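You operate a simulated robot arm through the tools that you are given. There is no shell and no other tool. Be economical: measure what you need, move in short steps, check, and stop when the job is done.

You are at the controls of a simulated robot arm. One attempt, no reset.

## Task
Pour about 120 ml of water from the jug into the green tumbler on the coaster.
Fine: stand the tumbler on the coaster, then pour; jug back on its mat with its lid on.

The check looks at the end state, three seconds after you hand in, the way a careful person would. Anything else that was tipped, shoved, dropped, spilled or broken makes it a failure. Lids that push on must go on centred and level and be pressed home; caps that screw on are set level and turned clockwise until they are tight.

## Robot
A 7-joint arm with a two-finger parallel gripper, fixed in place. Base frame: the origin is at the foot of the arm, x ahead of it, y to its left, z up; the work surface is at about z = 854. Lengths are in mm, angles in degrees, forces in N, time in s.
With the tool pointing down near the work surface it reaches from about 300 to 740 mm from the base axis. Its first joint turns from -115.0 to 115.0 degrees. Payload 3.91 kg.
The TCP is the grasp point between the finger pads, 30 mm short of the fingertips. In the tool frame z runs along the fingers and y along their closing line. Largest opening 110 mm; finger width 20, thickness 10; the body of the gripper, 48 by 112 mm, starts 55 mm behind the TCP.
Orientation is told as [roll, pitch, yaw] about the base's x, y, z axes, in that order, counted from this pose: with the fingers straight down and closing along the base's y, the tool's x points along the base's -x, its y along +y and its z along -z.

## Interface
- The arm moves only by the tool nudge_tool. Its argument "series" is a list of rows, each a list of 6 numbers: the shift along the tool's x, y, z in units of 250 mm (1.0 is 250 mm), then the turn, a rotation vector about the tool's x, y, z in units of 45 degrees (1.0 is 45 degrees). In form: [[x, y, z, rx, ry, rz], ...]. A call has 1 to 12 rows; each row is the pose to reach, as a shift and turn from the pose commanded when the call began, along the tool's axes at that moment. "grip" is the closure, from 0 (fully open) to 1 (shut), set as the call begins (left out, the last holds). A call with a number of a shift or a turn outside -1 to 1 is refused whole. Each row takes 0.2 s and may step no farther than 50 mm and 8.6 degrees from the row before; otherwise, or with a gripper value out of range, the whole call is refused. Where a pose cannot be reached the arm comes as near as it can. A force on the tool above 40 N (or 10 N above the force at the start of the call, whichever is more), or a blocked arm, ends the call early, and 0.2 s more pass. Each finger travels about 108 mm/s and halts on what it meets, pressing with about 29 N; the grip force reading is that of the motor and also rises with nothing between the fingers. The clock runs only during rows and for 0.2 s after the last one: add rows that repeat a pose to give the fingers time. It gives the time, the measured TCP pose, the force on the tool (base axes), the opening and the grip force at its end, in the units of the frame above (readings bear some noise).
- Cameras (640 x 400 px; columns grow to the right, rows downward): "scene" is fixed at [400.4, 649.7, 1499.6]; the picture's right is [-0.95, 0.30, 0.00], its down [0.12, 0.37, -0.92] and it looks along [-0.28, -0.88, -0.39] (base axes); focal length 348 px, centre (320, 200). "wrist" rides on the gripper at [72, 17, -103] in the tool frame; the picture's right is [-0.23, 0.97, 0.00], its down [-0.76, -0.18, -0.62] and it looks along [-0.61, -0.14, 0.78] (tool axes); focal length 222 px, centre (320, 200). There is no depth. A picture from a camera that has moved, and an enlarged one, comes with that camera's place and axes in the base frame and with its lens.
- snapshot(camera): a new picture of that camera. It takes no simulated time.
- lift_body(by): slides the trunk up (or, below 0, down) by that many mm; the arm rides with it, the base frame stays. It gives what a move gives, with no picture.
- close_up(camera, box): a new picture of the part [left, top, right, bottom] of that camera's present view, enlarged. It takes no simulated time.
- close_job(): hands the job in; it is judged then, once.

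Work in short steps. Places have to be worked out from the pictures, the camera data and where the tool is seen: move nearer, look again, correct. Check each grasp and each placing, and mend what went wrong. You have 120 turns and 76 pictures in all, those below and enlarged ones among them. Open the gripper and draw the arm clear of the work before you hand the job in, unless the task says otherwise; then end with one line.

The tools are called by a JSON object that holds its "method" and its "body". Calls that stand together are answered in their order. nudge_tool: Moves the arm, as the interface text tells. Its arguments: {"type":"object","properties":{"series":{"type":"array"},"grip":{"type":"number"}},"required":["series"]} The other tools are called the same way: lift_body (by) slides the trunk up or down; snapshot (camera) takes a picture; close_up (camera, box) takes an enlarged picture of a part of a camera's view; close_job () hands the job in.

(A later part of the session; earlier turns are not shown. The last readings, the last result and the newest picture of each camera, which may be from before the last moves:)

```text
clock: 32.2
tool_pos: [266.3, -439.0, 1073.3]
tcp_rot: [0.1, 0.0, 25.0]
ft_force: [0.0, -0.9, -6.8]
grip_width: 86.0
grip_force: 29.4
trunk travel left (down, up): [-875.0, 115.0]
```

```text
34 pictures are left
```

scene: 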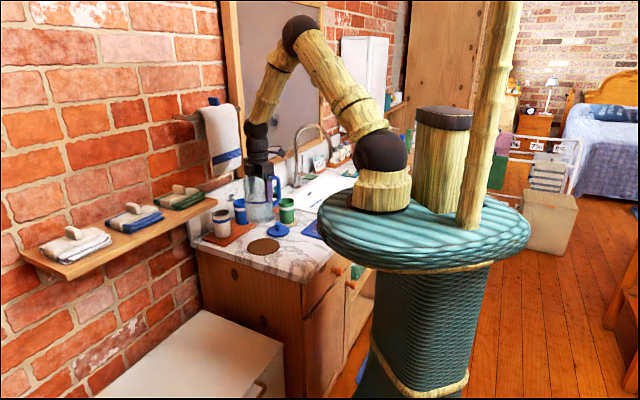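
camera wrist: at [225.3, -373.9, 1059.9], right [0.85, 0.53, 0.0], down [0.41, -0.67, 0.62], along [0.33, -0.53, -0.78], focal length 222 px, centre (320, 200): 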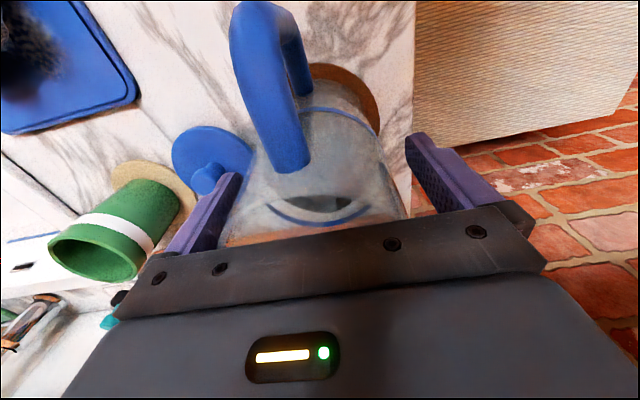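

Jug upright and steady, mat empty and dry. I carry it at this height to behind the tumbler (over the sink side) in slow steps.

{"method": "nudge_tool", "body": {"series": [[0.1, -0.037, 0, 0, 0, 0], [0.23, -0.086, 0, 0, 0, 0], [0.36, -0.134, 0, 0, 0, 0], [0.49, -0.183, 0, 0, 0, 0], [0.62, -0.231, 0, 0, 0, 0], [0.75, -0.28, 0, 0, 0, 0], [0.85, -0.317, 0, 0, 0, 0], [0.95, -0.355, 0, 0, 0, 0], [1.0, -0.373, 0, 0, 0, 0]]}}

{"method": "nudge_tool", "body": {"series": [[0.048, -0.018, 0, 0, 0, 0], [0.048, -0.018, 0, 0, 0, 0]]}}

{"method": "snapshot", "body": {"camera": "scene"}}

{"method": "snapshot", "body": {"camera": "wrist"}}

```text
clock: 34.2
tool_pos: [78.1, -629.4, 1072.5]
tcp_rot: [0.1, 0.1, 25.0]
ft_force: [0.7, 0.4, -6.0]
grip_width: 85.6
grip_force: 29.4
trunk travel left (down, up): [-875.0, 115.0]
```

```text
clock: 34.8
tool_pos: [68.7, -637.8, 1074.4]
tcp_rot: [0.1, 0.1, 24.9]
ft_force: [0.1, -1.0, -7.1]
grip_width: 85.6
grip_force: 28.6
trunk travel left (down, up): [-875.0, 115.0]
```

```text
33 pictures are left
```

scene: 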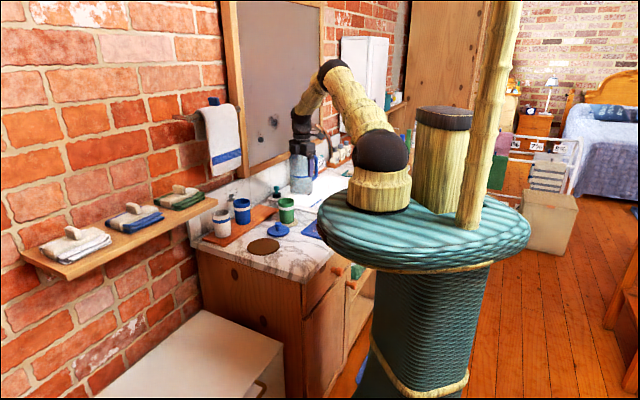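

```text
32 pictures are left
camera wrist: at [-4.8, -653.0, 1176.3], right [-0.2, 0.98, 0.0], down [0.77, 0.16, 0.62], along [0.61, 0.13, -0.78], focal length 222 px, centre (320, 200)
```

wrist: 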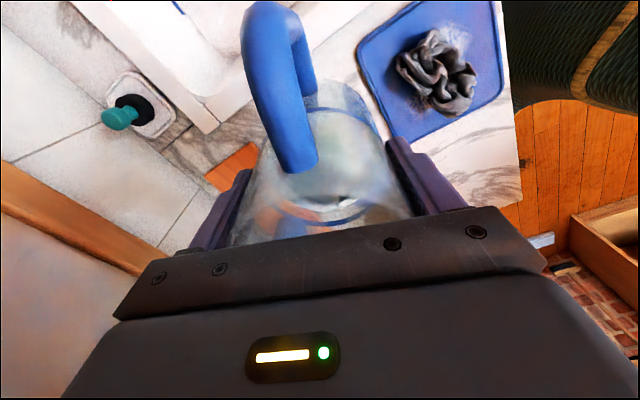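

In position behind the tumbler. I tilt 36° here at height (below the pouring angle) to test the arm's range.

{"method": "nudge_tool", "body": {"series": [[0, 0, 0, 0, 0.1, 0], [0, 0, 0, 0, 0.2, 0], [0, 0, 0, 0, 0.32, 0], [0, 0, 0, 0, 0.44, 0], [0, 0, 0, 0, 0.56, 0], [0, 0, 0, 0, 0.68, 0], [0, 0, 0, 0, 0.8, 0], [0, 0, 0, 0, 0.8, 0]]}}

{"method": "close_up", "body": {"camera": "scene", "box": [230, 120, 350, 240]}}

```text
clock: 36.6
tool_pos: [69.4, -638.5, 1073.4]
tcp_rot: [0.0, 36.0, 24.9]
ft_force: [0.0, -0.6, -6.8]
grip_width: 85.6
grip_force: 29.0
trunk travel left (down, up): [-875.0, 115.0]
```

```text
3.33 times, centred on (290, 180) of scene
camera zoom: at [400.4, 649.7, 1499.6], right [-0.95, 0.3, 0.0], down [0.12, 0.37, -0.92], along [-0.28, -0.88, -0.39], focal length 1159 px, centre (420, 267)
```

zoom: 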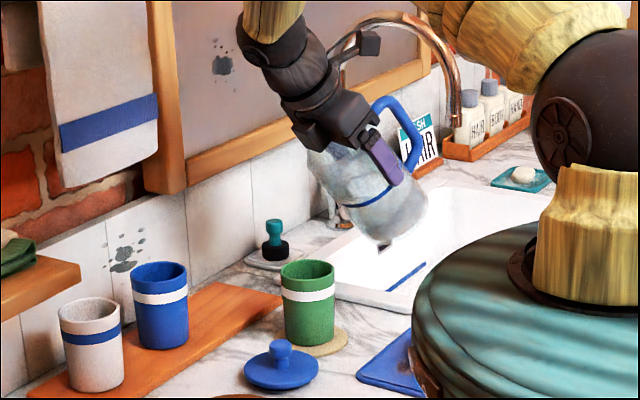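

Range is good and no water flows yet. I lower 80 mm so the lip comes ~35 mm above the tumbler rim, then look.

{"method": "nudge_tool", "body": {"series": [[-0.048, 0, 0.066, 0, 0, 0], [-0.095, 0, 0.131, 0, 0, 0], [-0.143, 0, 0.197, 0, 0, 0], [-0.19, 0, 0.262, 0, 0, 0]]}}

{"method": "close_up", "body": {"camera": "scene", "box": [245, 150, 335, 240]}}

{"method": "snapshot", "body": {"camera": "wrist"}}

```text
clock: 37.6
tool_pos: [68.7, -639.5, 990.8]
tcp_rot: [0.0, 35.9, 24.9]
ft_force: [0.5, -0.1, -6.5]
grip_width: 85.7
grip_force: 28.9
trunk travel left (down, up): [-875.0, 115.0]
```

```text
4.44 times, centred on (290, 195) of scene
camera zoom: at [400.4, 649.7, 1499.6], right [-0.95, 0.3, 0.0], down [0.12, 0.37, -0.92], along [-0.28, -0.88, -0.39], focal length 1546 px, centre (453, 222)
```

zoom: 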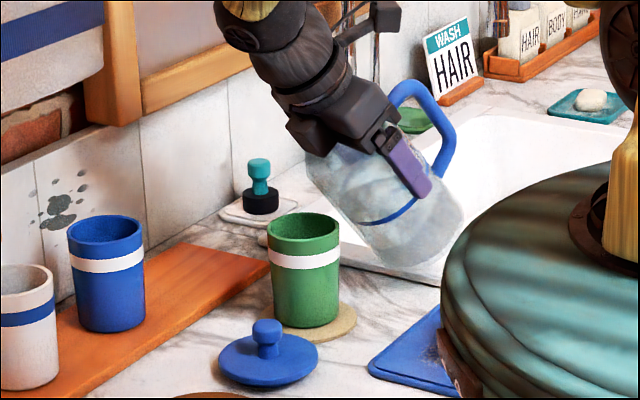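

```text
29 pictures are left
camera wrist: at [63.8, -622.0, 1117.3], right [-0.24, 0.96, -0.13], down [0.97, 0.25, 0.06], along [0.09, -0.11, -0.99], focal length 222 px, centre (320, 200)
```

wrist: 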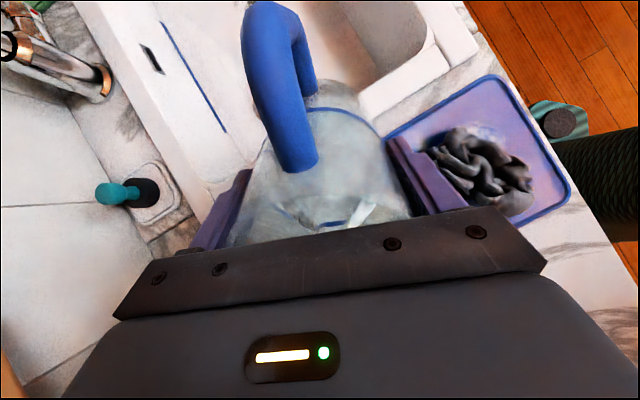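

Lip is projected right over the tumbler (rim centre ≈(144,-604), z≈955). I tilt to 46° with a small forward shift and look for water at the spout.

{"method": "nudge_tool", "body": {"series": [[-0.012, 0, -0.001, 0, 0.08, 0], [-0.023, 0, -0.002, 0, 0.16, 0], [-0.023, 0, -0.002, 0, 0.222, 0], [-0.023, 0, -0.002, 0, 0.222, 0]]}}

{"method": "close_up", "body": {"camera": "scene", "box": [265, 170, 325, 230]}}

```text
clock: 38.6
tool_pos: [73.6, -637.4, 988.0]
tcp_rot: [0.2, 46.0, 24.9]
ft_force: [0.9, -1.2, -6.2]
grip_width: 85.6
grip_force: 28.9
trunk travel left (down, up): [-875.0, 115.0]
```

```text
6.67 times, centred on (295, 200) of scene
camera zoom: at [400.4, 649.7, 1499.6], right [-0.95, 0.3, 0.0], down [0.12, 0.37, -0.92], along [-0.28, -0.88, -0.39], focal length 2318 px, centre (487, 200)
```

zoom: 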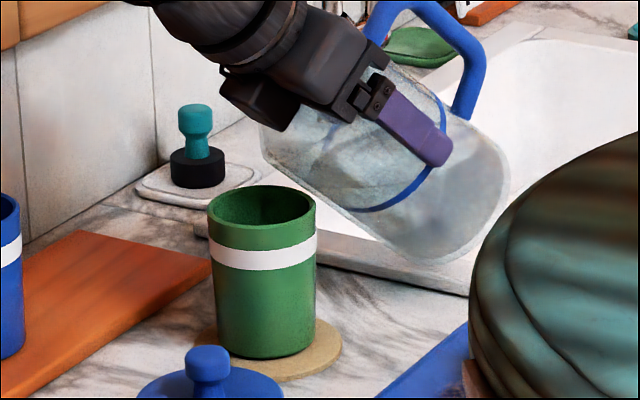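

Excellent view: lip right above the tumbler, no flow yet. I tilt 4° more, compensating height.

{"method": "nudge_tool", "body": {"series": [[0.006, 0, -0.006, 0, 0.045, 0], [0.0115, 0, -0.011, 0, 0.09, 0], [0.0115, 0, -0.011, 0, 0.09, 0]]}}

{"method": "close_up", "body": {"camera": "scene", "box": [265, 170, 325, 230]}}

```text
clock: 39.4
tool_pos: [72.8, -636.6, 992.0]
tcp_rot: [0.1, 50.0, 25.0]
ft_force: [0.7, -0.9, -6.5]
grip_width: 85.6
grip_force: 29.0
trunk travel left (down, up): [-875.0, 115.0]
```

```text
6.67 times, centred on (295, 200) of scene
camera zoom: at [400.4, 649.7, 1499.6], right [-0.95, 0.3, 0.0], down [0.12, 0.37, -0.92], along [-0.28, -0.88, -0.39], focal length 2318 px, centre (487, 200)
```

zoom: 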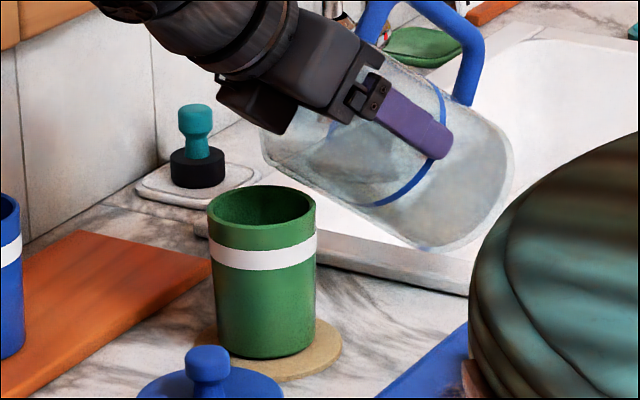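

No flow at 50°. 3.5° more, same compensation.

{"method": "nudge_tool", "body": {"series": [[0.006, 0, -0.005, 0, 0.04, 0], [0.011, 0, -0.009, 0, 0.078, 0], [0.011, 0, -0.009, 0, 0.078, 0]]}}

{"method": "close_up", "body": {"camera": "scene", "box": [265, 170, 325, 230]}}

```text
clock: 40.2
tool_pos: [73.7, -636.2, 996.0]
tcp_rot: [0.1, 53.5, 25.0]
ft_force: [0.1, 0.1, -6.6]
grip_width: 85.5
grip_force: 29.5
trunk travel left (down, up): [-875.0, 115.0]
```

```text
6.67 times, centred on (295, 200) of scene
camera zoom: at [400.4, 649.7, 1499.6], right [-0.95, 0.3, 0.0], down [0.12, 0.37, -0.92], along [-0.28, -0.88, -0.39], focal length 2318 px, centre (487, 200)
```

zoom: 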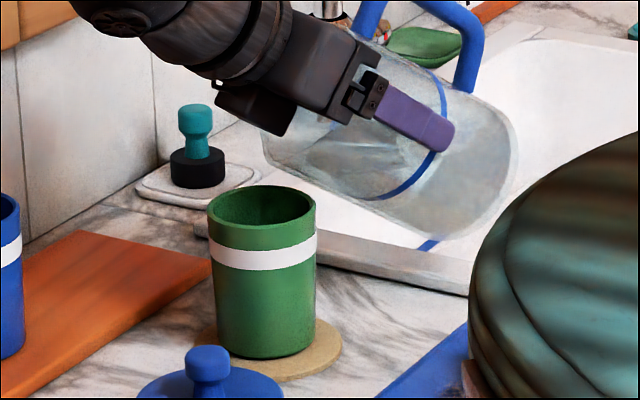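

Still none. Another 3°.

{"method": "nudge_tool", "body": {"series": [[0.006, 0, -0.004, 0, 0.034, 0], [0.01, 0, -0.007, 0, 0.067, 0], [0.01, 0, -0.007, 0, 0.067, 0]]}}

{"method": "close_up", "body": {"camera": "scene", "box": [265, 170, 325, 230]}}

```text
clock: 41.0
tool_pos: [73.1, -636.5, 999.8]
tcp_rot: [0.1, 56.5, 25.0]
ft_force: [-0.3, -0.4, -5.9]
grip_width: 85.6
grip_force: 28.8
trunk travel left (down, up): [-875.0, 115.0]
```

```text
6.67 times, centred on (295, 200) of scene
camera zoom: at [400.4, 649.7, 1499.6], right [-0.95, 0.3, 0.0], down [0.12, 0.37, -0.92], along [-0.28, -0.88, -0.39], focal length 2318 px, centre (487, 200)
```

zoom: 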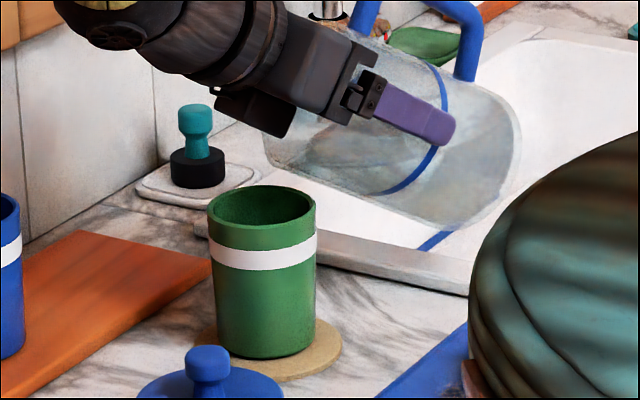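

No flow at 56.5°. I go to 60° without height compensation.

{"method": "nudge_tool", "body": {"series": [[0, 0, 0, 0, 0.04, 0], [0, 0, 0, 0, 0.078, 0], [0, 0, 0, 0, 0.078, 0]]}}

{"method": "close_up", "body": {"camera": "scene", "box": [265, 170, 325, 230]}}

```text
clock: 41.8
tool_pos: [73.0, -636.3, 998.1]
tcp_rot: [0.1, 60.1, 24.8]
ft_force: [0.0, 0.8, -6.5]
grip_width: 85.7
grip_force: 28.7
trunk travel left (down, up): [-875.0, 115.0]
```

```text
6.67 times, centred on (295, 200) of scene
camera zoom: at [400.4, 649.7, 1499.6], right [-0.95, 0.3, 0.0], down [0.12, 0.37, -0.92], along [-0.28, -0.88, -0.39], focal length 2318 px, centre (487, 200)
```

zoom: 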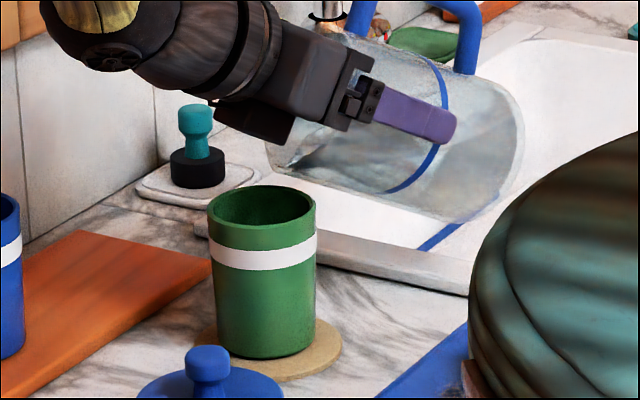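

Water is nearing the lip. 2.5° more with a hold.

{"method": "nudge_tool", "body": {"series": [[0, 0, 0, 0, 0.028, 0], [0, 0, 0, 0, 0.055, 0], [0, 0, 0, 0, 0.055, 0]]}}

{"method": "close_up", "body": {"camera": "scene", "box": [265, 170, 325, 230]}}

```text
clock: 42.6
tool_pos: [73.2, -636.4, 999.9]
tcp_rot: [0.1, 62.6, 25.0]
ft_force: [-0.1, 0.2, -6.7]
grip_width: 85.4
grip_force: 29.0
trunk travel left (down, up): [-875.0, 115.0]
```

```text
6.67 times, centred on (295, 200) of scene
camera zoom: at [400.4, 649.7, 1499.6], right [-0.95, 0.3, 0.0], down [0.12, 0.37, -0.92], along [-0.28, -0.88, -0.39], focal length 2318 px, centre (487, 200)
```

zoom: 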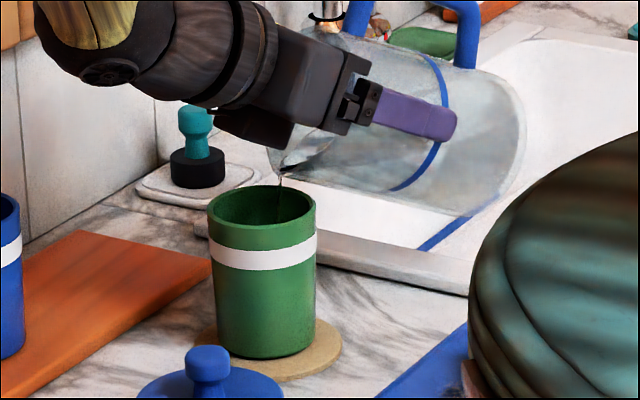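

A thin stream is falling inside the tumbler. By geometry ≈14 ml per extra degree, so ~70° is the target. I go to 65.5° with a 6 mm forward shift and hold.

{"method": "nudge_tool", "body": {"series": [[0, 0, -0.014, 0, 0.03, 0], [0, 0, -0.027, 0, 0.065, 0], [0, 0, -0.027, 0, 0.065, 0], [0, 0, -0.027, 0, 0.065, 0]]}}

{"method": "close_up", "body": {"camera": "scene", "box": [265, 170, 325, 230]}}

```text
clock: 43.6
tool_pos: [79.4, -633.4, 1003.7]
tcp_rot: [0.0, 65.5, 24.9]
ft_force: [0.4, 0.5, -6.9]
grip_width: 85.5
grip_force: 28.6
trunk travel left (down, up): [-875.0, 115.0]
```

```text
6.67 times, centred on (295, 200) of scene
camera zoom: at [400.4, 649.7, 1499.6], right [-0.95, 0.3, 0.0], down [0.12, 0.37, -0.92], along [-0.28, -0.88, -0.39], focal length 2318 px, centre (487, 200)
```

zoom: 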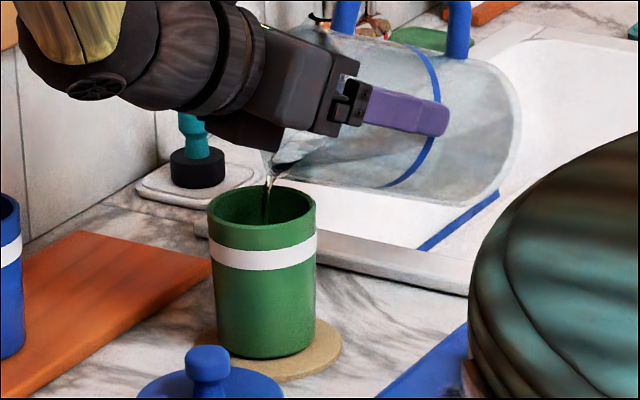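

Stream is central in the tumbler. I hold to let it settle and read the weight.

{"method": "nudge_tool", "body": {"series": [[0, 0, 0, 0, 0, 0], [0, 0, 0, 0, 0, 0], [0, 0, 0, 0, 0, 0], [0, 0, 0, 0, 0, 0]]}}

{"method": "nudge_tool", "body": {"series": [[0, 0, 0, 0, 0, 0], [0, 0, 0, 0, 0, 0]]}}

{"method": "nudge_tool", "body": {"series": [[0, 0, 0, 0, 0, 0]]}}

{"method": "close_up", "body": {"camera": "scene", "box": [265, 170, 325, 230]}}

```text
clock: 44.6
tool_pos: [79.4, -633.5, 1004.2]
tcp_rot: [0.1, 65.5, 25.0]
ft_force: [0.4, -0.1, -6.3]
grip_width: 85.3
grip_force: 28.4
trunk travel left (down, up): [-875.0, 115.0]
```

```text
clock: 45.2
tool_pos: [79.7, -632.5, 1003.9]
tcp_rot: [0.1, 65.5, 25.0]
ft_force: [-0.4, 0.3, -6.1]
grip_width: 85.6
grip_force: 28.6
trunk travel left (down, up): [-875.0, 115.0]
```

```text
clock: 45.6
tool_pos: [79.0, -633.6, 1004.3]
tcp_rot: [0.1, 65.5, 25.0]
ft_force: [-0.5, 0.1, -5.2]
grip_width: 85.6
grip_force: 29.4
trunk travel left (down, up): [-875.0, 115.0]
```

```text
6.67 times, centred on (295, 200) of scene
camera zoom: at [400.4, 649.7, 1499.6], right [-0.95, 0.3, 0.0], down [0.12, 0.37, -0.92], along [-0.28, -0.88, -0.39], focal length 2318 px, centre (487, 200)
```

zoom: 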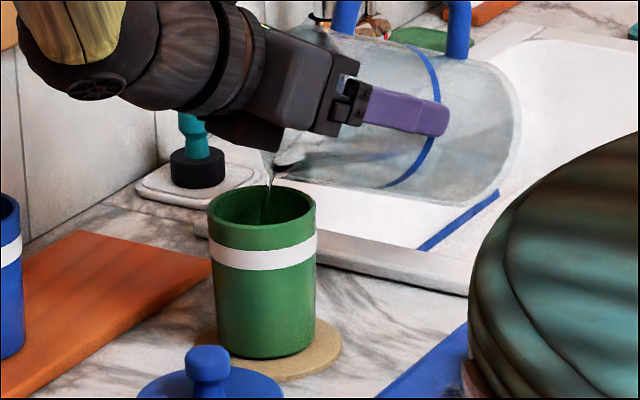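

Flow is tapering. I tilt to 67.7° and hold.

{"method": "nudge_tool", "body": {"series": [[0, 0, -0.004, 0, 0.025, 0], [0, 0, -0.008, 0, 0.049, 0], [0, 0, -0.008, 0, 0.049, 0], [0, 0, -0.008, 0, 0.049, 0], [0, 0, -0.008, 0, 0.049, 0], [0, 0, -0.008, 0, 0.049, 0]]}}

{"method": "nudge_tool", "body": {"series": [[0, 0, 0, 0, 0, 0]]}}

{"method": "nudge_tool", "body": {"series": [[0, 0, 0, 0, 0, 0]]}}

{"method": "close_up", "body": {"camera": "scene", "box": [265, 170, 325, 230]}}

```text
clock: 47.0
tool_pos: [80.6, -632.8, 1004.1]
tcp_rot: [0.1, 67.7, 25.0]
ft_force: [-0.2, 0.5, -6.0]
grip_width: 85.6
grip_force: 29.3
trunk travel left (down, up): [-875.0, 115.0]
```

```text
clock: 47.4
tool_pos: [80.6, -631.9, 1004.4]
tcp_rot: [0.1, 67.6, 25.0]
ft_force: [-0.8, -0.2, -6.7]
grip_width: 85.5
grip_force: 28.9
trunk travel left (down, up): [-875.0, 115.0]
```

```text
clock: 47.8
tool_pos: [80.3, -632.3, 1003.4]
tcp_rot: [0.1, 67.8, 25.0]
ft_force: [0.0, -0.9, -6.3]
grip_width: 85.5
grip_force: 28.9
trunk travel left (down, up): [-875.0, 115.0]
```

```text
6.67 times, centred on (295, 200) of scene
camera zoom: at [400.4, 649.7, 1499.6], right [-0.95, 0.3, 0.0], down [0.12, 0.37, -0.92], along [-0.28, -0.88, -0.39], focal length 2318 px, centre (487, 200)
```

zoom: 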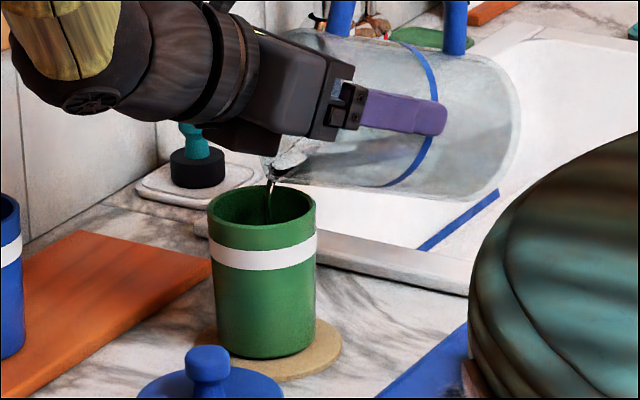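

I tilt back to stop the flow and take a set of weight readings to estimate the poured mass.

{"method": "nudge_tool", "body": {"series": [[0, 0, 0, 0, -0.15, 0], [0, 0, 0, 0, -0.3, 0], [0, 0, 0, 0, -0.4, 0]]}}

{"method": "nudge_tool", "body": {"series": [[0, 0, 0, 0, 0, 0]]}}

{"method": "nudge_tool", "body": {"series": [[0, 0, 0, 0, 0, 0]]}}

{"method": "nudge_tool", "body": {"series": [[0, 0, 0, 0, 0, 0]]}}

{"method": "nudge_tool", "body": {"series": [[0, 0, 0, 0, 0, 0]]}}

{"method": "nudge_tool", "body": {"series": [[0, 0, 0, 0, 0, 0]]}}

{"method": "nudge_tool", "body": {"series": [[0, 0, 0, 0, 0, 0]]}}

{"method": "nudge_tool", "body": {"series": [[0, 0, 0, 0, 0, 0]]}}

{"method": "nudge_tool", "body": {"series": [[0, 0, 0, 0, 0, 0]]}}

{"method": "nudge_tool", "body": {"series": [[0, 0, 0, 0, 0, 0]]}}

{"method": "nudge_tool", "body": {"series": [[0, 0, 0, 0, 0, 0]]}}

{"method": "nudge_tool", "body": {"series": [[0, 0, 0, 0, 0, 0]]}}

{"method": "nudge_tool", "body": {"series": [[0, 0, 0, 0, 0, 0]]}}

```text
clock: 48.6
tool_pos: [79.9, -632.5, 1004.3]
tcp_rot: [0.1, 49.6, 25.1]
ft_force: [-0.8, 0.0, -6.7]
grip_width: 85.6
grip_force: 28.7
trunk travel left (down, up): [-875.0, 115.0]
```

```text
clock: 49.0
tool_pos: [80.5, -631.3, 1002.8]
tcp_rot: [0.1, 49.7, 24.8]
ft_force: [0.1, -0.1, -6.1]
grip_width: 86.0
grip_force: 29.2
trunk travel left (down, up): [-875.0, 115.0]
```

```text
clock: 49.4
tool_pos: [81.3, -632.8, 1003.1]
tcp_rot: [0.0, 49.8, 25.0]
ft_force: [0.4, 0.4, -5.7]
grip_width: 85.6
grip_force: 29.2
trunk travel left (down, up): [-875.0, 115.0]
```

```text
clock: 49.8
tool_pos: [80.0, -632.4, 1004.4]
tcp_rot: [0.1, 49.7, 24.8]
ft_force: [0.3, -0.7, -5.8]
grip_width: 85.5
grip_force: 28.9
trunk travel left (down, up): [-875.0, 115.0]
```

```text
clock: 50.2
tool_pos: [79.7, -632.7, 1004.3]
tcp_rot: [0.1, 49.7, 24.9]
ft_force: [-0.8, -0.6, -5.5]
grip_width: 85.8
grip_force: 29.1
trunk travel left (down, up): [-875.0, 115.0]
```

```text
clock: 50.6
tool_pos: [81.4, -632.6, 1003.8]
tcp_rot: [0.0, 49.7, 25.0]
ft_force: [0.0, -0.2, -5.6]
grip_width: 85.8
grip_force: 29.0
trunk travel left (down, up): [-875.0, 115.0]
```

```text
clock: 51.0
tool_pos: [80.6, -632.0, 1003.5]
tcp_rot: [0.1, 49.7, 25.0]
ft_force: [0.1, 0.0, -5.1]
grip_width: 85.6
grip_force: 29.3
trunk travel left (down, up): [-875.0, 115.0]
```

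```text
clock: 51.4
tool_pos: [81.6, -633.7, 1002.7]
tcp_rot: [0.1, 49.7, 25.0]
ft_force: [0.6, 1.4, -6.0]
grip_width: 85.6
grip_force: 29.1
trunk travel left (down, up): [-875.0, 115.0]
```

```text
clock: 51.8
tool_pos: [81.8, -632.9, 1004.1]
tcp_rot: [0.0, 49.7, 24.9]
ft_force: [0.1, 0.2, -7.2]
grip_width: 86.0
grip_force: 28.8
trunk travel left (down, up): [-875.0, 115.0]
```

```text
clock: 52.2
tool_pos: [81.0, -632.2, 1004.1]
tcp_rot: [0.1, 49.7, 24.9]
ft_force: [-0.3, 1.0, -6.3]
grip_width: 85.6
grip_force: 29.0
trunk travel left (down, up): [-875.0, 115.0]
```

```text
clock: 52.6
tool_pos: [80.3, -632.4, 1004.2]
tcp_rot: [0.2, 49.7, 24.9]
ft_force: [1.1, 0.7, -4.6]
grip_width: 85.7
grip_force: 29.0
trunk travel left (down, up): [-875.0, 115.0]
```

```text
clock: 53.0
tool_pos: [80.9, -631.5, 1005.1]
tcp_rot: [0.0, 49.7, 24.9]
ft_force: [0.8, 0.7, -5.7]
grip_width: 85.6
grip_force: 29.0
trunk travel left (down, up): [-875.0, 115.0]
```

```text
clock: 53.4
tool_pos: [81.2, -632.7, 1003.7]
tcp_rot: [0.1, 49.6, 24.9]
ft_force: [0.0, 0.2, -5.3]
grip_width: 85.4
grip_force: 29.2
trunk travel left (down, up): [-875.0, 115.0]
```

Weight drop ≈0.75 N → roughly 75–85 ml so far. I pour a bit more: back to 67.7°, then 69.8° with hold, then stop.

{"method": "nudge_tool", "body": {"series": [[0, 0, 0, 0, 0.15, 0], [0, 0, 0, 0, 0.3, 0], [0, 0, 0, 0, 0.4, 0], [0, 0, 0, 0, 0.447, 0], [0, 0, 0, 0, 0.447, 0], [0, 0, 0, 0, 0.447, 0], [0, 0, 0, 0, 0.447, 0], [0, 0, 0, 0, 0.447, 0], [0, 0, 0, 0, 0.447, 0], [0, 0, 0, 0, 0.447, 0], [0, 0, 0, 0, 0.447, 0]]}}

{"method": "close_up", "body": {"camera": "scene", "box": [265, 170, 325, 230]}}

{"method": "nudge_tool", "body": {"series": [[0, 0, 0, 0, 0, 0], [0, 0, 0, 0, -0.15, 0], [0, 0, 0, 0, -0.3, 0], [0, 0, 0, 0, -0.447, 0]]}}

```text
clock: 55.8
tool_pos: [81.3, -632.7, 1003.5]
tcp_rot: [0.0, 69.7, 25.0]
ft_force: [0.5, -0.5, -5.4]
grip_width: 85.5
grip_force: 28.5
trunk travel left (down, up): [-875.0, 115.0]
```

```text
6.67 times, centred on (295, 200) of scene
camera zoom: at [400.4, 649.7, 1499.6], right [-0.95, 0.3, 0.0], down [0.12, 0.37, -0.92], along [-0.28, -0.88, -0.39], focal length 2318 px, centre (487, 200)
```

zoom: 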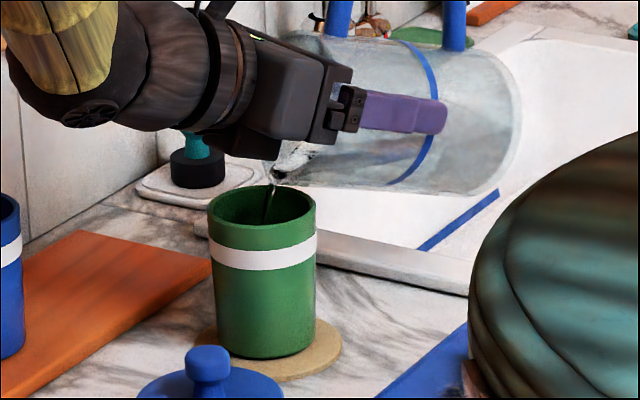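

```text
clock: 56.8
tool_pos: [80.0, -632.1, 1004.0]
tcp_rot: [0.1, 49.6, 24.9]
ft_force: [-0.2, -0.3, -5.6]
grip_width: 85.7
grip_force: 28.9
trunk travel left (down, up): [-875.0, 115.0]
```

I raise the jug clear and bring it upright, then move so the wrist camera can look into the tumbler.

{"method": "nudge_tool", "body": {"series": [[0.09, 0, -0.076, 0, 0, 0], [0.18, 0, -0.153, 0, 0, 0], [0.27, 0, -0.229, 0, 0, 0], [0.305, 0, -0.259, 0, -0.14, 0], [0.305, 0, -0.259, 0, -0.29, 0], [0.305, 0, -0.259, 0, -0.44, 0], [0.305, 0, -0.259, 0, -0.59, 0], [0.305, 0, -0.259, 0, -0.74, 0], [0.305, 0, -0.259, 0, -0.88, 0], [0.305, 0, -0.259, 0, -1.0, 0]]}}

{"method": "nudge_tool", "body": {"series": [[0, 0, 0, 0, -0.104, 0], [0, 0, 0, 0, -0.104, 0]]}}

```text
clock: 59.0
tool_pos: [81.4, -633.9, 1103.3]
tcp_rot: [0.0, 4.5, 24.9]
ft_force: [-0.6, 0.6, -6.3]
grip_width: 85.3
grip_force: 29.0
trunk travel left (down, up): [-875.0, 115.0]
```

```text
clock: 59.6
tool_pos: [82.5, -633.7, 1102.9]
tcp_rot: [0.1, 0.1, 24.9]
ft_force: [0.4, 0.3, -5.2]
grip_width: 85.5
grip_force: 28.7
trunk travel left (down, up): [-875.0, 115.0]
```

Upright. Now translate to ≈(144,-404) with the tumbler on the camera's left.

{"method": "nudge_tool", "body": {"series": [[-0.06, 0.07, 0, 0, 0, 0], [-0.15, 0.18, 0, 0, 0, 0], [-0.26, 0.31, 0, 0, 0, 0], [-0.37, 0.44, 0, 0, 0, 0], [-0.48, 0.57, 0, 0, 0, 0], [-0.56, 0.665, 0, 0, 0, 0], [-0.614, 0.729, 0, 0, 0, 0]]}}

{"method": "snapshot", "body": {"camera": "wrist"}}

```text
clock: 61.2
tool_pos: [144.2, -403.0, 1104.5]
tcp_rot: [0.0, 0.0, 24.9]
ft_force: [0.7, 0.4, -6.0]
grip_width: 85.5
grip_force: 28.6
trunk travel left (down, up): [-875.0, 115.0]
```

```text
18 pictures are left
camera wrist: at [70.9, -417.6, 1206.0], right [-0.2, 0.98, 0.0], down [0.77, 0.16, 0.62], along [0.61, 0.13, -0.78], focal length 222 px, centre (320, 200)
```

wrist: 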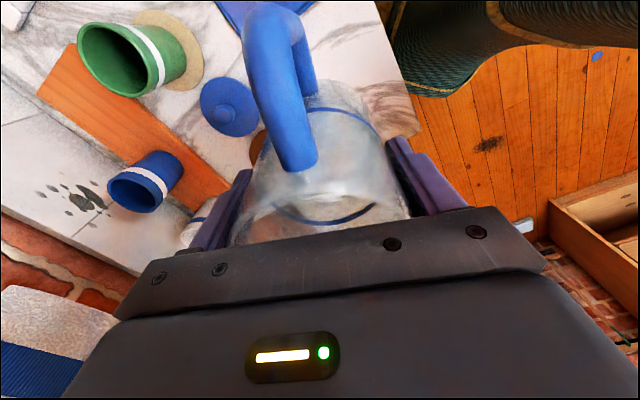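

{"method": "close_up", "body": {"camera": "wrist", "box": [60, 0, 220, 110]}}

```text
3.64 times, centred on (140, 55) of wrist
camera zoom: at [70.9, -417.6, 1206.0], right [-0.2, 0.98, 0.0], down [0.77, 0.16, 0.62], along [0.61, 0.13, -0.78], focal length 808 px, centre (974, 727)
```

zoom: 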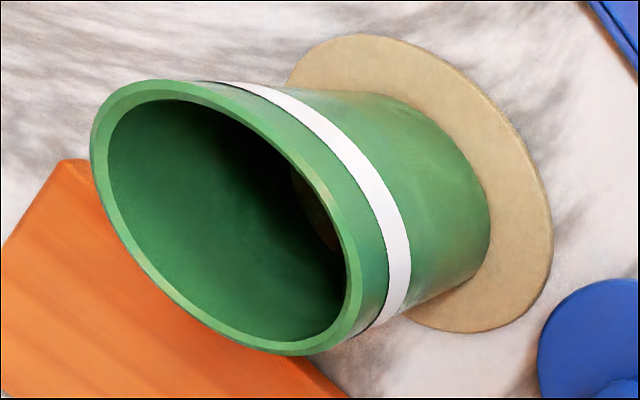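

The view is too oblique to see the level. I roll the jug 25° sideways (safe for the low water level) while moving so the camera's left side looks nearly straight down into the tumbler.

{"method": "nudge_tool", "body": {"series": [[0.004, -0.1, 0, -0.12, 0, 0], [0.008, -0.22, 0, -0.27, 0, 0], [0.012, -0.34, 0, -0.42, 0, 0], [0.017, -0.442, 0, -0.556, 0, 0], [0.017, -0.442, 0, -0.556, 0, 0]]}}

{"method": "close_up", "body": {"camera": "wrist", "box": [60, 0, 260, 125]}}

```text
clock: 62.4
tool_pos: [183.8, -505.3, 1103.2]
tcp_rot: [25.2, 0.0, 24.9]
ft_force: [-0.5, 0.2, -6.4]
grip_width: 85.5
grip_force: 29.0
trunk travel left (down, up): [-875.0, 115.0]
```

```text
3.20 times, centred on (160, 62) of wrist
camera zoom: at [130.5, -560.8, 1203.8], right [-0.16, 0.9, 0.41], down [0.87, -0.07, 0.49], along [0.46, 0.44, -0.77], focal length 711 px, centre (832, 640)
```

zoom: 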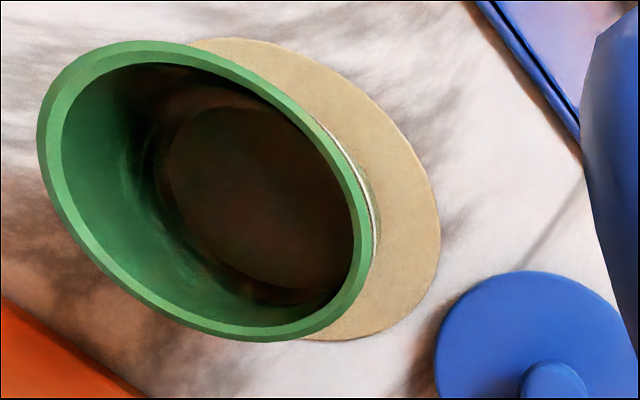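

{"method": "close_up", "body": {"camera": "wrist", "box": [70, 10, 180, 110]}}

```text
4.00 times, centred on (125, 60) of wrist
camera zoom: at [130.5, -560.8, 1203.8], right [-0.16, 0.9, 0.41], down [0.87, -0.07, 0.49], along [0.46, 0.44, -0.77], focal length 888 px, centre (1100, 760)
```

zoom: 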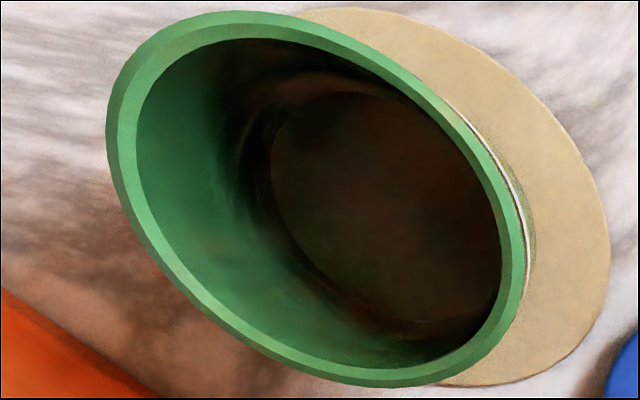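

I enlarge the region where the waterline meets the wall.

{"method": "close_up", "body": {"camera": "wrist", "box": [100, 20, 170, 100]}}

```text
5.00 times, centred on (135, 60) of wrist
camera zoom: at [130.5, -560.8, 1203.8], right [-0.16, 0.9, 0.41], down [0.87, -0.07, 0.49], along [0.46, 0.44, -0.77], focal length 1111 px, centre (1245, 900)
```

zoom: 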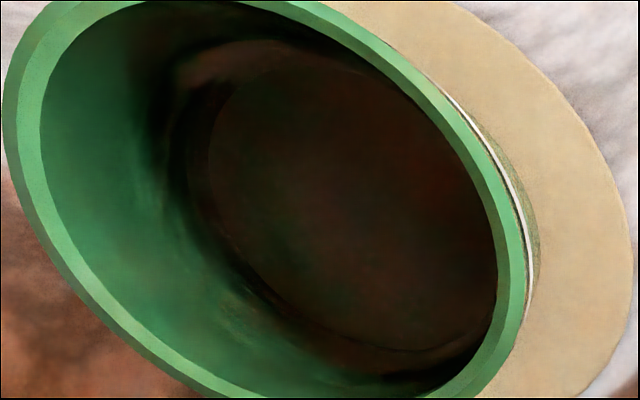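

Waterline estimate is ambiguous (≈35–55 mm deep), so I gather more weight readings while holding still.

{"method": "nudge_tool", "body": {"series": [[0, 0, 0, 0, 0, 0]]}}

{"method": "nudge_tool", "body": {"series": [[0, 0, 0, 0, 0, 0]]}}

{"method": "nudge_tool", "body": {"series": [[0, 0, 0, 0, 0, 0]]}}

{"method": "nudge_tool", "body": {"series": [[0, 0, 0, 0, 0, 0]]}}

{"method": "nudge_tool", "body": {"series": [[0, 0, 0, 0, 0, 0]]}}

{"method": "nudge_tool", "body": {"series": [[0, 0, 0, 0, 0, 0]]}}

{"method": "nudge_tool", "body": {"series": [[0, 0, 0, 0, 0, 0]]}}

{"method": "nudge_tool", "body": {"series": [[0, 0, 0, 0, 0, 0]]}}

{"method": "nudge_tool", "body": {"series": [[0, 0, 0, 0, 0, 0]]}}

{"method": "nudge_tool", "body": {"series": [[0, 0, 0, 0, 0, 0]]}}

{"method": "nudge_tool", "body": {"series": [[0, 0, 0, 0, 0, 0]]}}

{"method": "nudge_tool", "body": {"series": [[0, 0, 0, 0, 0, 0]]}}

{"method": "nudge_tool", "body": {"series": [[0, 0, 0, 0, 0, 0]]}}

{"method": "nudge_tool", "body": {"series": [[0, 0, 0, 0, 0, 0]]}}

{"method": "nudge_tool", "body": {"series": [[0, 0, 0, 0, 0, 0]]}}

{"method": "nudge_tool", "body": {"series": [[0, 0, 0, 0, 0, 0]]}}

```text
clock: 62.8
tool_pos: [184.5, -505.8, 1104.9]
tcp_rot: [25.1, 0.0, 25.0]
ft_force: [-0.9, 0.6, -5.6]
grip_width: 85.2
grip_force: 28.5
trunk travel left (down, up): [-875.0, 115.0]
```

```text
clock: 63.2
tool_pos: [184.7, -504.8, 1104.3]
tcp_rot: [25.0, 0.1, 24.9]
ft_force: [0.0, -0.3, -6.1]
grip_width: 85.5
grip_force: 29.1
trunk travel left (down, up): [-875.0, 115.0]
```

```text
clock: 63.6
tool_pos: [183.7, -505.8, 1103.0]
tcp_rot: [25.0, 0.0, 24.9]
ft_force: [0.1, -0.4, -5.1]
grip_width: 85.2
grip_force: 28.8
trunk travel left (down, up): [-875.0, 115.0]
```

```text
clock: 64.0
tool_pos: [185.4, -506.3, 1103.9]
tcp_rot: [25.2, 0.1, 24.8]
ft_force: [-0.6, -1.2, -4.8]
grip_width: 85.5
grip_force: 28.7
trunk travel left (down, up): [-875.0, 115.0]
```

```text
clock: 64.4
tool_pos: [185.0, -505.8, 1103.6]
tcp_rot: [25.1, 0.0, 24.8]
ft_force: [0.2, -0.2, -5.7]
grip_width: 85.7
grip_force: 29.0
trunk travel left (down, up): [-875.0, 115.0]
```

```text
clock: 64.8
tool_pos: [185.1, -505.8, 1104.1]
tcp_rot: [25.1, 0.1, 24.9]
ft_force: [-0.2, -0.9, -6.2]
grip_width: 85.8
grip_force: 29.3
trunk travel left (down, up): [-875.0, 115.0]
```

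```text
clock: 65.2
tool_pos: [184.4, -506.4, 1103.4]
tcp_rot: [25.1, 0.0, 25.0]
ft_force: [1.3, -0.6, -5.5]
grip_width: 85.3
grip_force: 28.8
trunk travel left (down, up): [-875.0, 115.0]
```

```text
clock: 65.6
tool_pos: [184.5, -505.6, 1103.3]
tcp_rot: [25.2, 0.0, 24.8]
ft_force: [1.1, 0.7, -6.0]
grip_width: 85.4
grip_force: 29.1
trunk travel left (down, up): [-875.0, 115.0]
```

```text
clock: 66.0
tool_pos: [185.0, -506.6, 1104.7]
tcp_rot: [25.1, -0.1, 24.8]
ft_force: [0.3, -0.6, -6.2]
grip_width: 85.4
grip_force: 28.9
trunk travel left (down, up): [-875.0, 115.0]
```

```text
clock: 66.4
tool_pos: [185.3, -505.7, 1103.6]
tcp_rot: [25.1, 0.0, 24.9]
ft_force: [-0.2, -0.1, -5.5]
grip_width: 85.7
grip_force: 29.1
trunk travel left (down, up): [-875.0, 115.0]
```

```text
clock: 66.8
tool_pos: [184.3, -505.8, 1104.1]
tcp_rot: [25.1, 0.0, 24.8]
ft_force: [0.4, -0.4, -4.8]
grip_width: 85.5
grip_force: 28.8
trunk travel left (down, up): [-875.0, 115.0]
```

```text
clock: 67.2
tool_pos: [185.5, -506.2, 1103.7]
tcp_rot: [25.0, 0.1, 24.9]
ft_force: [0.1, -0.9, -5.5]
grip_width: 85.7
grip_force: 29.0
trunk travel left (down, up): [-875.0, 115.0]
```

```text
clock: 67.6
tool_pos: [183.8, -505.0, 1103.4]
tcp_rot: [25.1, 0.0, 24.9]
ft_force: [-0.3, -0.9, -5.9]
grip_width: 85.5
grip_force: 29.3
trunk travel left (down, up): [-875.0, 115.0]
```

```text
clock: 68.0
tool_pos: [184.5, -506.0, 1104.9]
tcp_rot: [25.1, 0.0, 24.9]
ft_force: [0.2, 0.5, -6.0]
grip_width: 85.6
grip_force: 28.7
trunk travel left (down, up): [-875.0, 115.0]
```

```text
clock: 68.4
tool_pos: [184.3, -505.8, 1103.1]
tcp_rot: [25.1, 0.0, 24.9]
ft_force: [0.5, 1.1, -4.8]
grip_width: 85.3
grip_force: 29.1
trunk travel left (down, up): [-875.0, 115.0]
```

```text
clock: 68.8
tool_pos: [184.1, -505.4, 1104.0]
tcp_rot: [25.2, 0.0, 24.9]
ft_force: [-0.5, -0.1, -5.5]
grip_width: 85.6
grip_force: 28.8
trunk travel left (down, up): [-875.0, 115.0]
```

Weight drop averages ≈0.93 N → ≈95 ml. I need ≈20–25 ml more, so I level the jug and return behind the tumbler.

{"method": "nudge_tool", "body": {"series": [[0.07, -0.031, -0.014, 0.1, 0, 0], [0.18, -0.079, -0.037, 0.22, 0, 0], [0.3, -0.132, -0.062, 0.34, 0, 0], [0.42, -0.185, -0.086, 0.46, 0, 0], [0.53, -0.233, -0.109, 0.556, 0, 0], [0.588, -0.259, -0.121, 0.556, 0, 0]]}}

{"method": "nudge_tool", "body": {"series": [[0, 0, 0, 0, 0.12, 0], [0, 0, 0, 0, 0.27, 0], [0, 0, 0, 0, 0.42, 0], [0, 0, 0, 0, 0.57, 0], [0, 0, 0, 0, 0.72, 0], [0, 0, 0, 0, 0.87, 0], [0, 0, 0, 0, 1.0, 0]]}}

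```text
clock: 70.2
tool_pos: [84.1, -632.7, 1102.5]
tcp_rot: [0.0, 0.1, 25.0]
ft_force: [0.0, -0.7, -5.6]
grip_width: 85.3
grip_force: 29.1
trunk travel left (down, up): [-875.0, 115.0]
```

```text
clock: 71.8
tool_pos: [83.4, -632.6, 1103.2]
tcp_rot: [0.0, 45.1, 24.9]
ft_force: [0.4, 0.1, -4.5]
grip_width: 85.4
grip_force: 28.7
trunk travel left (down, up): [-875.0, 115.0]
```

Back in place at 45°. I lower and tilt to 70.8°, hold, then tilt back.

{"method": "nudge_tool", "body": {"series": [[-0.07, 0, 0.072, 0, 0.05, 0], [-0.14, 0, 0.143, 0, 0.1, 0], [-0.21, 0, 0.215, 0, 0.16, 0], [-0.274, 0, 0.286, 0, 0.25, 0], [-0.274, 0, 0.286, 0, 0.41, 0], [-0.274, 0, 0.286, 0, 0.571, 0], [-0.274, 0, 0.286, 0, 0.571, 0], [-0.274, 0, 0.286, 0, 0.571, 0], [-0.274, 0, 0.286, 0, 0.571, 0], [-0.274, 0, 0.286, 0, 0.571, 0], [-0.274, 0, 0.286, 0, 0.571, 0]]}}

{"method": "close_up", "body": {"camera": "scene", "box": [265, 170, 325, 230]}}

{"method": "nudge_tool", "body": {"series": [[0, 0, 0, 0, 0, 0], [0, 0, 0, 0, 0, 0], [0, 0, 0, 0, 0, 0], [0, 0, 0, 0, -0.15, 0], [0, 0, 0, 0, -0.3, 0], [0, 0, 0, 0, -0.45, 0]]}}

```text
clock: 74.2
tool_pos: [79.6, -633.6, 1004.0]
tcp_rot: [0.0, 70.6, 25.0]
ft_force: [0.1, 0.3, -5.2]
grip_width: 85.1
grip_force: 28.8
trunk travel left (down, up): [-875.0, 115.0]
```

```text
6.67 times, centred on (295, 200) of scene
camera zoom: at [400.4, 649.7, 1499.6], right [-0.95, 0.3, 0.0], down [0.12, 0.37, -0.92], along [-0.28, -0.88, -0.39], focal length 2318 px, centre (487, 200)
```

zoom: 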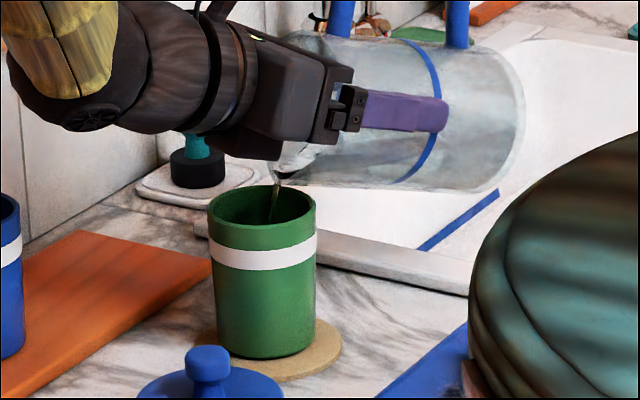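

```text
clock: 75.6
tool_pos: [79.7, -632.4, 1004.3]
tcp_rot: [0.1, 50.3, 25.0]
ft_force: [-0.1, -0.2, -5.2]
grip_width: 85.3
grip_force: 29.5
trunk travel left (down, up): [-875.0, 115.0]
```

Now raise, bring the jug upright, and repeat the sideways-rolled view of the tumbler while taking weight readings on the way.

{"method": "nudge_tool", "body": {"series": [[0.09, 0, -0.076, 0, 0, 0], [0.18, 0, -0.153, 0, 0, 0], [0.27, 0, -0.229, 0, 0, 0], [0.305, 0, -0.259, 0, -0.14, 0], [0.305, 0, -0.259, 0, -0.29, 0], [0.305, 0, -0.259, 0, -0.44, 0], [0.305, 0, -0.259, 0, -0.59, 0], [0.305, 0, -0.259, 0, -0.74, 0], [0.305, 0, -0.259, 0, -0.88, 0], [0.305, 0, -0.259, 0, -1.0, 0]]}}

{"method": "nudge_tool", "body": {"series": [[0, 0, 0, 0, -0.118, 0], [0, 0, 0, 0, -0.118, 0]]}}

{"method": "nudge_tool", "body": {"series": [[0, 0, 0, 0, 0, 0]]}}

{"method": "nudge_tool", "body": {"series": [[0, 0, 0, 0, 0, 0]]}}

{"method": "nudge_tool", "body": {"series": [[0, 0, 0, 0, 0, 0]]}}

{"method": "nudge_tool", "body": {"series": [[0, 0, 0, 0, 0, 0]]}}

{"method": "nudge_tool", "body": {"series": [[0, 0, 0, 0, 0, 0]]}}

{"method": "nudge_tool", "body": {"series": [[0, 0, 0, 0, 0, 0]]}}

{"method": "nudge_tool", "body": {"series": [[0, 0, 0, 0, 0, 0]]}}

{"method": "nudge_tool", "body": {"series": [[0, 0, 0, 0, 0, 0]]}}

{"method": "nudge_tool", "body": {"series": [[0, 0, 0, 0, 0, 0]]}}

{"method": "nudge_tool", "body": {"series": [[0, 0, 0, 0, 0, 0]]}}

{"method": "nudge_tool", "body": {"series": [[0, 0, 0, 0, 0, 0]]}}

{"method": "nudge_tool", "body": {"series": [[0, 0, 0, 0, 0, 0]]}}

{"method": "nudge_tool", "body": {"series": [[0, 0, 0, 0, 0, 0]]}}

{"method": "nudge_tool", "body": {"series": [[0, 0, 0, 0, 0, 0]]}}

{"method": "nudge_tool", "body": {"series": [[0, 0, 0, 0, 0, 0]]}}

{"method": "nudge_tool", "body": {"series": [[0, 0, 0, 0, 0, 0]]}}

```text
clock: 77.8
tool_pos: [80.6, -632.0, 1106.2]
tcp_rot: [0.0, 5.3, 24.9]
ft_force: [0.4, -0.5, -5.9]
grip_width: 85.3
grip_force: 28.5
trunk travel left (down, up): [-875.0, 115.0]
```

```text
clock: 78.4
tool_pos: [83.0, -632.0, 1105.3]
tcp_rot: [0.0, 0.2, 24.9]
ft_force: [0.3, -0.3, -5.1]
grip_width: 85.2
grip_force: 29.2
trunk travel left (down, up): [-875.0, 115.0]
```

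```text
clock: 78.8
tool_pos: [82.0, -631.9, 1104.9]
tcp_rot: [0.0, 0.2, 24.8]
ft_force: [0.1, 0.5, -5.3]
grip_width: 85.3
grip_force: 29.2
trunk travel left (down, up): [-875.0, 115.0]
```

```text
clock: 79.2
tool_pos: [81.7, -632.1, 1104.9]
tcp_rot: [0.0, 0.2, 24.9]
ft_force: [0.7, -0.3, -5.4]
grip_width: 85.3
grip_force: 28.9
trunk travel left (down, up): [-875.0, 115.0]
```

```text
clock: 79.6
tool_pos: [81.6, -632.6, 1103.8]
tcp_rot: [0.0, 0.2, 24.9]
ft_force: [0.3, 1.1, -6.1]
grip_width: 85.5
grip_force: 28.8
trunk travel left (down, up): [-875.0, 115.0]
```

```text
clock: 80.0
tool_pos: [80.3, -632.4, 1105.2]
tcp_rot: [-0.1, 0.1, 25.0]
ft_force: [1.0, 0.2, -5.4]
grip_width: 85.6
grip_force: 28.7
trunk travel left (down, up): [-875.0, 115.0]
```

```text
clock: 80.4
tool_pos: [80.8, -633.3, 1105.3]
tcp_rot: [0.0, 0.2, 24.8]
ft_force: [-0.3, 0.2, -4.9]
grip_width: 85.6
grip_force: 29.0
trunk travel left (down, up): [-875.0, 115.0]
```

```text
clock: 80.8
tool_pos: [82.1, -632.3, 1104.4]
tcp_rot: [0.0, 0.2, 24.9]
ft_force: [0.1, -0.8, -5.6]
grip_width: 85.3
grip_force: 29.4
trunk travel left (down, up): [-875.0, 115.0]
```

```text
clock: 81.2
tool_pos: [81.1, -631.2, 1104.4]
tcp_rot: [-0.1, 0.2, 25.0]
ft_force: [-0.3, -0.5, -5.7]
grip_width: 85.6
grip_force: 28.9
trunk travel left (down, up): [-875.0, 115.0]
```

```text
clock: 81.6
tool_pos: [81.9, -632.9, 1103.4]
tcp_rot: [0.0, 0.3, 24.9]
ft_force: [0.2, 0.2, -5.4]
grip_width: 85.4
grip_force: 29.4
trunk travel left (down, up): [-875.0, 115.0]
```

```text
clock: 82.0
tool_pos: [81.6, -632.5, 1106.1]
tcp_rot: [0.0, 0.1, 25.0]
ft_force: [0.5, 0.5, -5.5]
grip_width: 85.3
grip_force: 29.3
trunk travel left (down, up): [-875.0, 115.0]
```

```text
clock: 82.4
tool_pos: [82.5, -631.6, 1104.0]
tcp_rot: [0.0, 0.2, 24.9]
ft_force: [0.1, 0.3, -6.3]
grip_width: 85.2
grip_force: 28.6
trunk travel left (down, up): [-875.0, 115.0]
```

```text
clock: 82.8
tool_pos: [82.5, -632.2, 1104.5]
tcp_rot: [-0.1, 0.2, 24.8]
ft_force: [0.6, -0.1, -5.1]
grip_width: 85.4
grip_force: 29.2
trunk travel left (down, up): [-875.0, 115.0]
```

```text
clock: 83.2
tool_pos: [82.6, -632.5, 1104.6]
tcp_rot: [-0.1, 0.1, 24.9]
ft_force: [0.4, -0.6, -5.5]
grip_width: 85.1
grip_force: 29.1
trunk travel left (down, up): [-875.0, 115.0]
```

```text
clock: 83.6
tool_pos: [81.7, -631.7, 1106.8]
tcp_rot: [0.0, 0.2, 24.9]
ft_force: [0.1, -1.0, -6.4]
grip_width: 85.2
grip_force: 29.0
trunk travel left (down, up): [-875.0, 115.0]
```

```text
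clock: 84.0
tool_pos: [81.0, -632.0, 1103.9]
tcp_rot: [0.0, 0.2, 24.9]
ft_force: [-0.6, -0.2, -5.1]
grip_width: 85.3
grip_force: 28.7
trunk travel left (down, up): [-875.0, 115.0]
```

```text
clock: 84.4
tool_pos: [80.9, -631.5, 1105.6]
tcp_rot: [0.0, 0.2, 24.9]
ft_force: [-0.3, -1.1, -5.2]
grip_width: 85.2
grip_force: 29.5
trunk travel left (down, up): [-875.0, 115.0]
```

```text
clock: 84.8
tool_pos: [82.6, -631.0, 1104.6]
tcp_rot: [0.0, 0.1, 24.9]
ft_force: [0.1, -0.1, -5.1]
grip_width: 85.3
grip_force: 29.2
trunk travel left (down, up): [-875.0, 115.0]
```

Weight now suggests ≈110 ml poured. I take the same rolled view to compare the waterline with the earlier one.

{"method": "nudge_tool", "body": {"series": [[-0.07, 0.034, 0, -0.1, 0, 0], [-0.18, 0.088, 0, -0.22, 0, 0], [-0.3, 0.146, 0, -0.34, 0, 0], [-0.42, 0.204, 0, -0.46, 0, 0], [-0.53, 0.258, 0, -0.556, 0, 0], [-0.588, 0.286, 0, -0.556, 0, 0], [-0.588, 0.286, 0, -0.556, 0, 0]]}}

{"method": "close_up", "body": {"camera": "wrist", "box": [70, 10, 180, 110]}}

```text
clock: 86.4
tool_pos: [184.0, -505.8, 1105.9]
tcp_rot: [25.1, 0.2, 24.9]
ft_force: [-0.5, 0.2, -5.3]
grip_width: 85.4
grip_force: 29.7
trunk travel left (down, up): [-875.0, 115.0]
```

```text
4.00 times, centred on (125, 60) of wrist
camera zoom: at [129.9, -560.8, 1204.4], right [-0.16, 0.9, 0.41], down [0.87, -0.06, 0.49], along [0.46, 0.44, -0.77], focal length 888 px, centre (1100, 760)
```

zoom: 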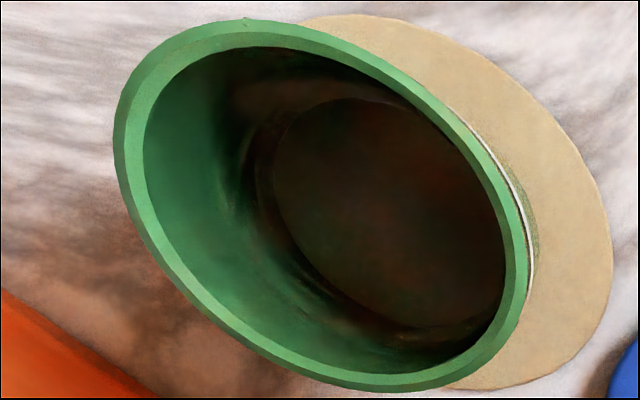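

Waterline rose about 10 mm, consistent with ≈110 ml total. A last small top-up of ≈8 ml: return, tilt to 71.0°, hold, tilt back.

{"method": "nudge_tool", "body": {"series": [[0.07, -0.031, -0.014, 0.1, 0, 0], [0.18, -0.079, -0.037, 0.22, 0, 0], [0.3, -0.132, -0.062, 0.34, 0, 0], [0.42, -0.185, -0.086, 0.46, 0, 0], [0.53, -0.233, -0.109, 0.556, 0, 0], [0.588, -0.259, -0.121, 0.556, 0, 0]]}}

{"method": "nudge_tool", "body": {"series": [[0, 0, 0, 0, 0.12, 0], [0, 0, 0, 0, 0.27, 0], [0, 0, 0, 0, 0.42, 0], [0, 0, 0, 0, 0.57, 0], [0, 0, 0, 0, 0.72, 0], [0, 0, 0, 0, 0.87, 0], [0, 0, 0, 0, 1.0, 0]]}}

```text
clock: 87.8
tool_pos: [81.1, -632.3, 1104.8]
tcp_rot: [0.1, 0.1, 24.8]
ft_force: [0.8, -0.4, -5.0]
grip_width: 85.5
grip_force: 28.9
trunk travel left (down, up): [-875.0, 115.0]
```

```text
clock: 89.4
tool_pos: [82.9, -632.7, 1103.8]
tcp_rot: [-0.1, 45.2, 24.8]
ft_force: [-0.2, 1.0, -4.7]
grip_width: 85.4
grip_force: 29.2
trunk travel left (down, up): [-875.0, 115.0]
```

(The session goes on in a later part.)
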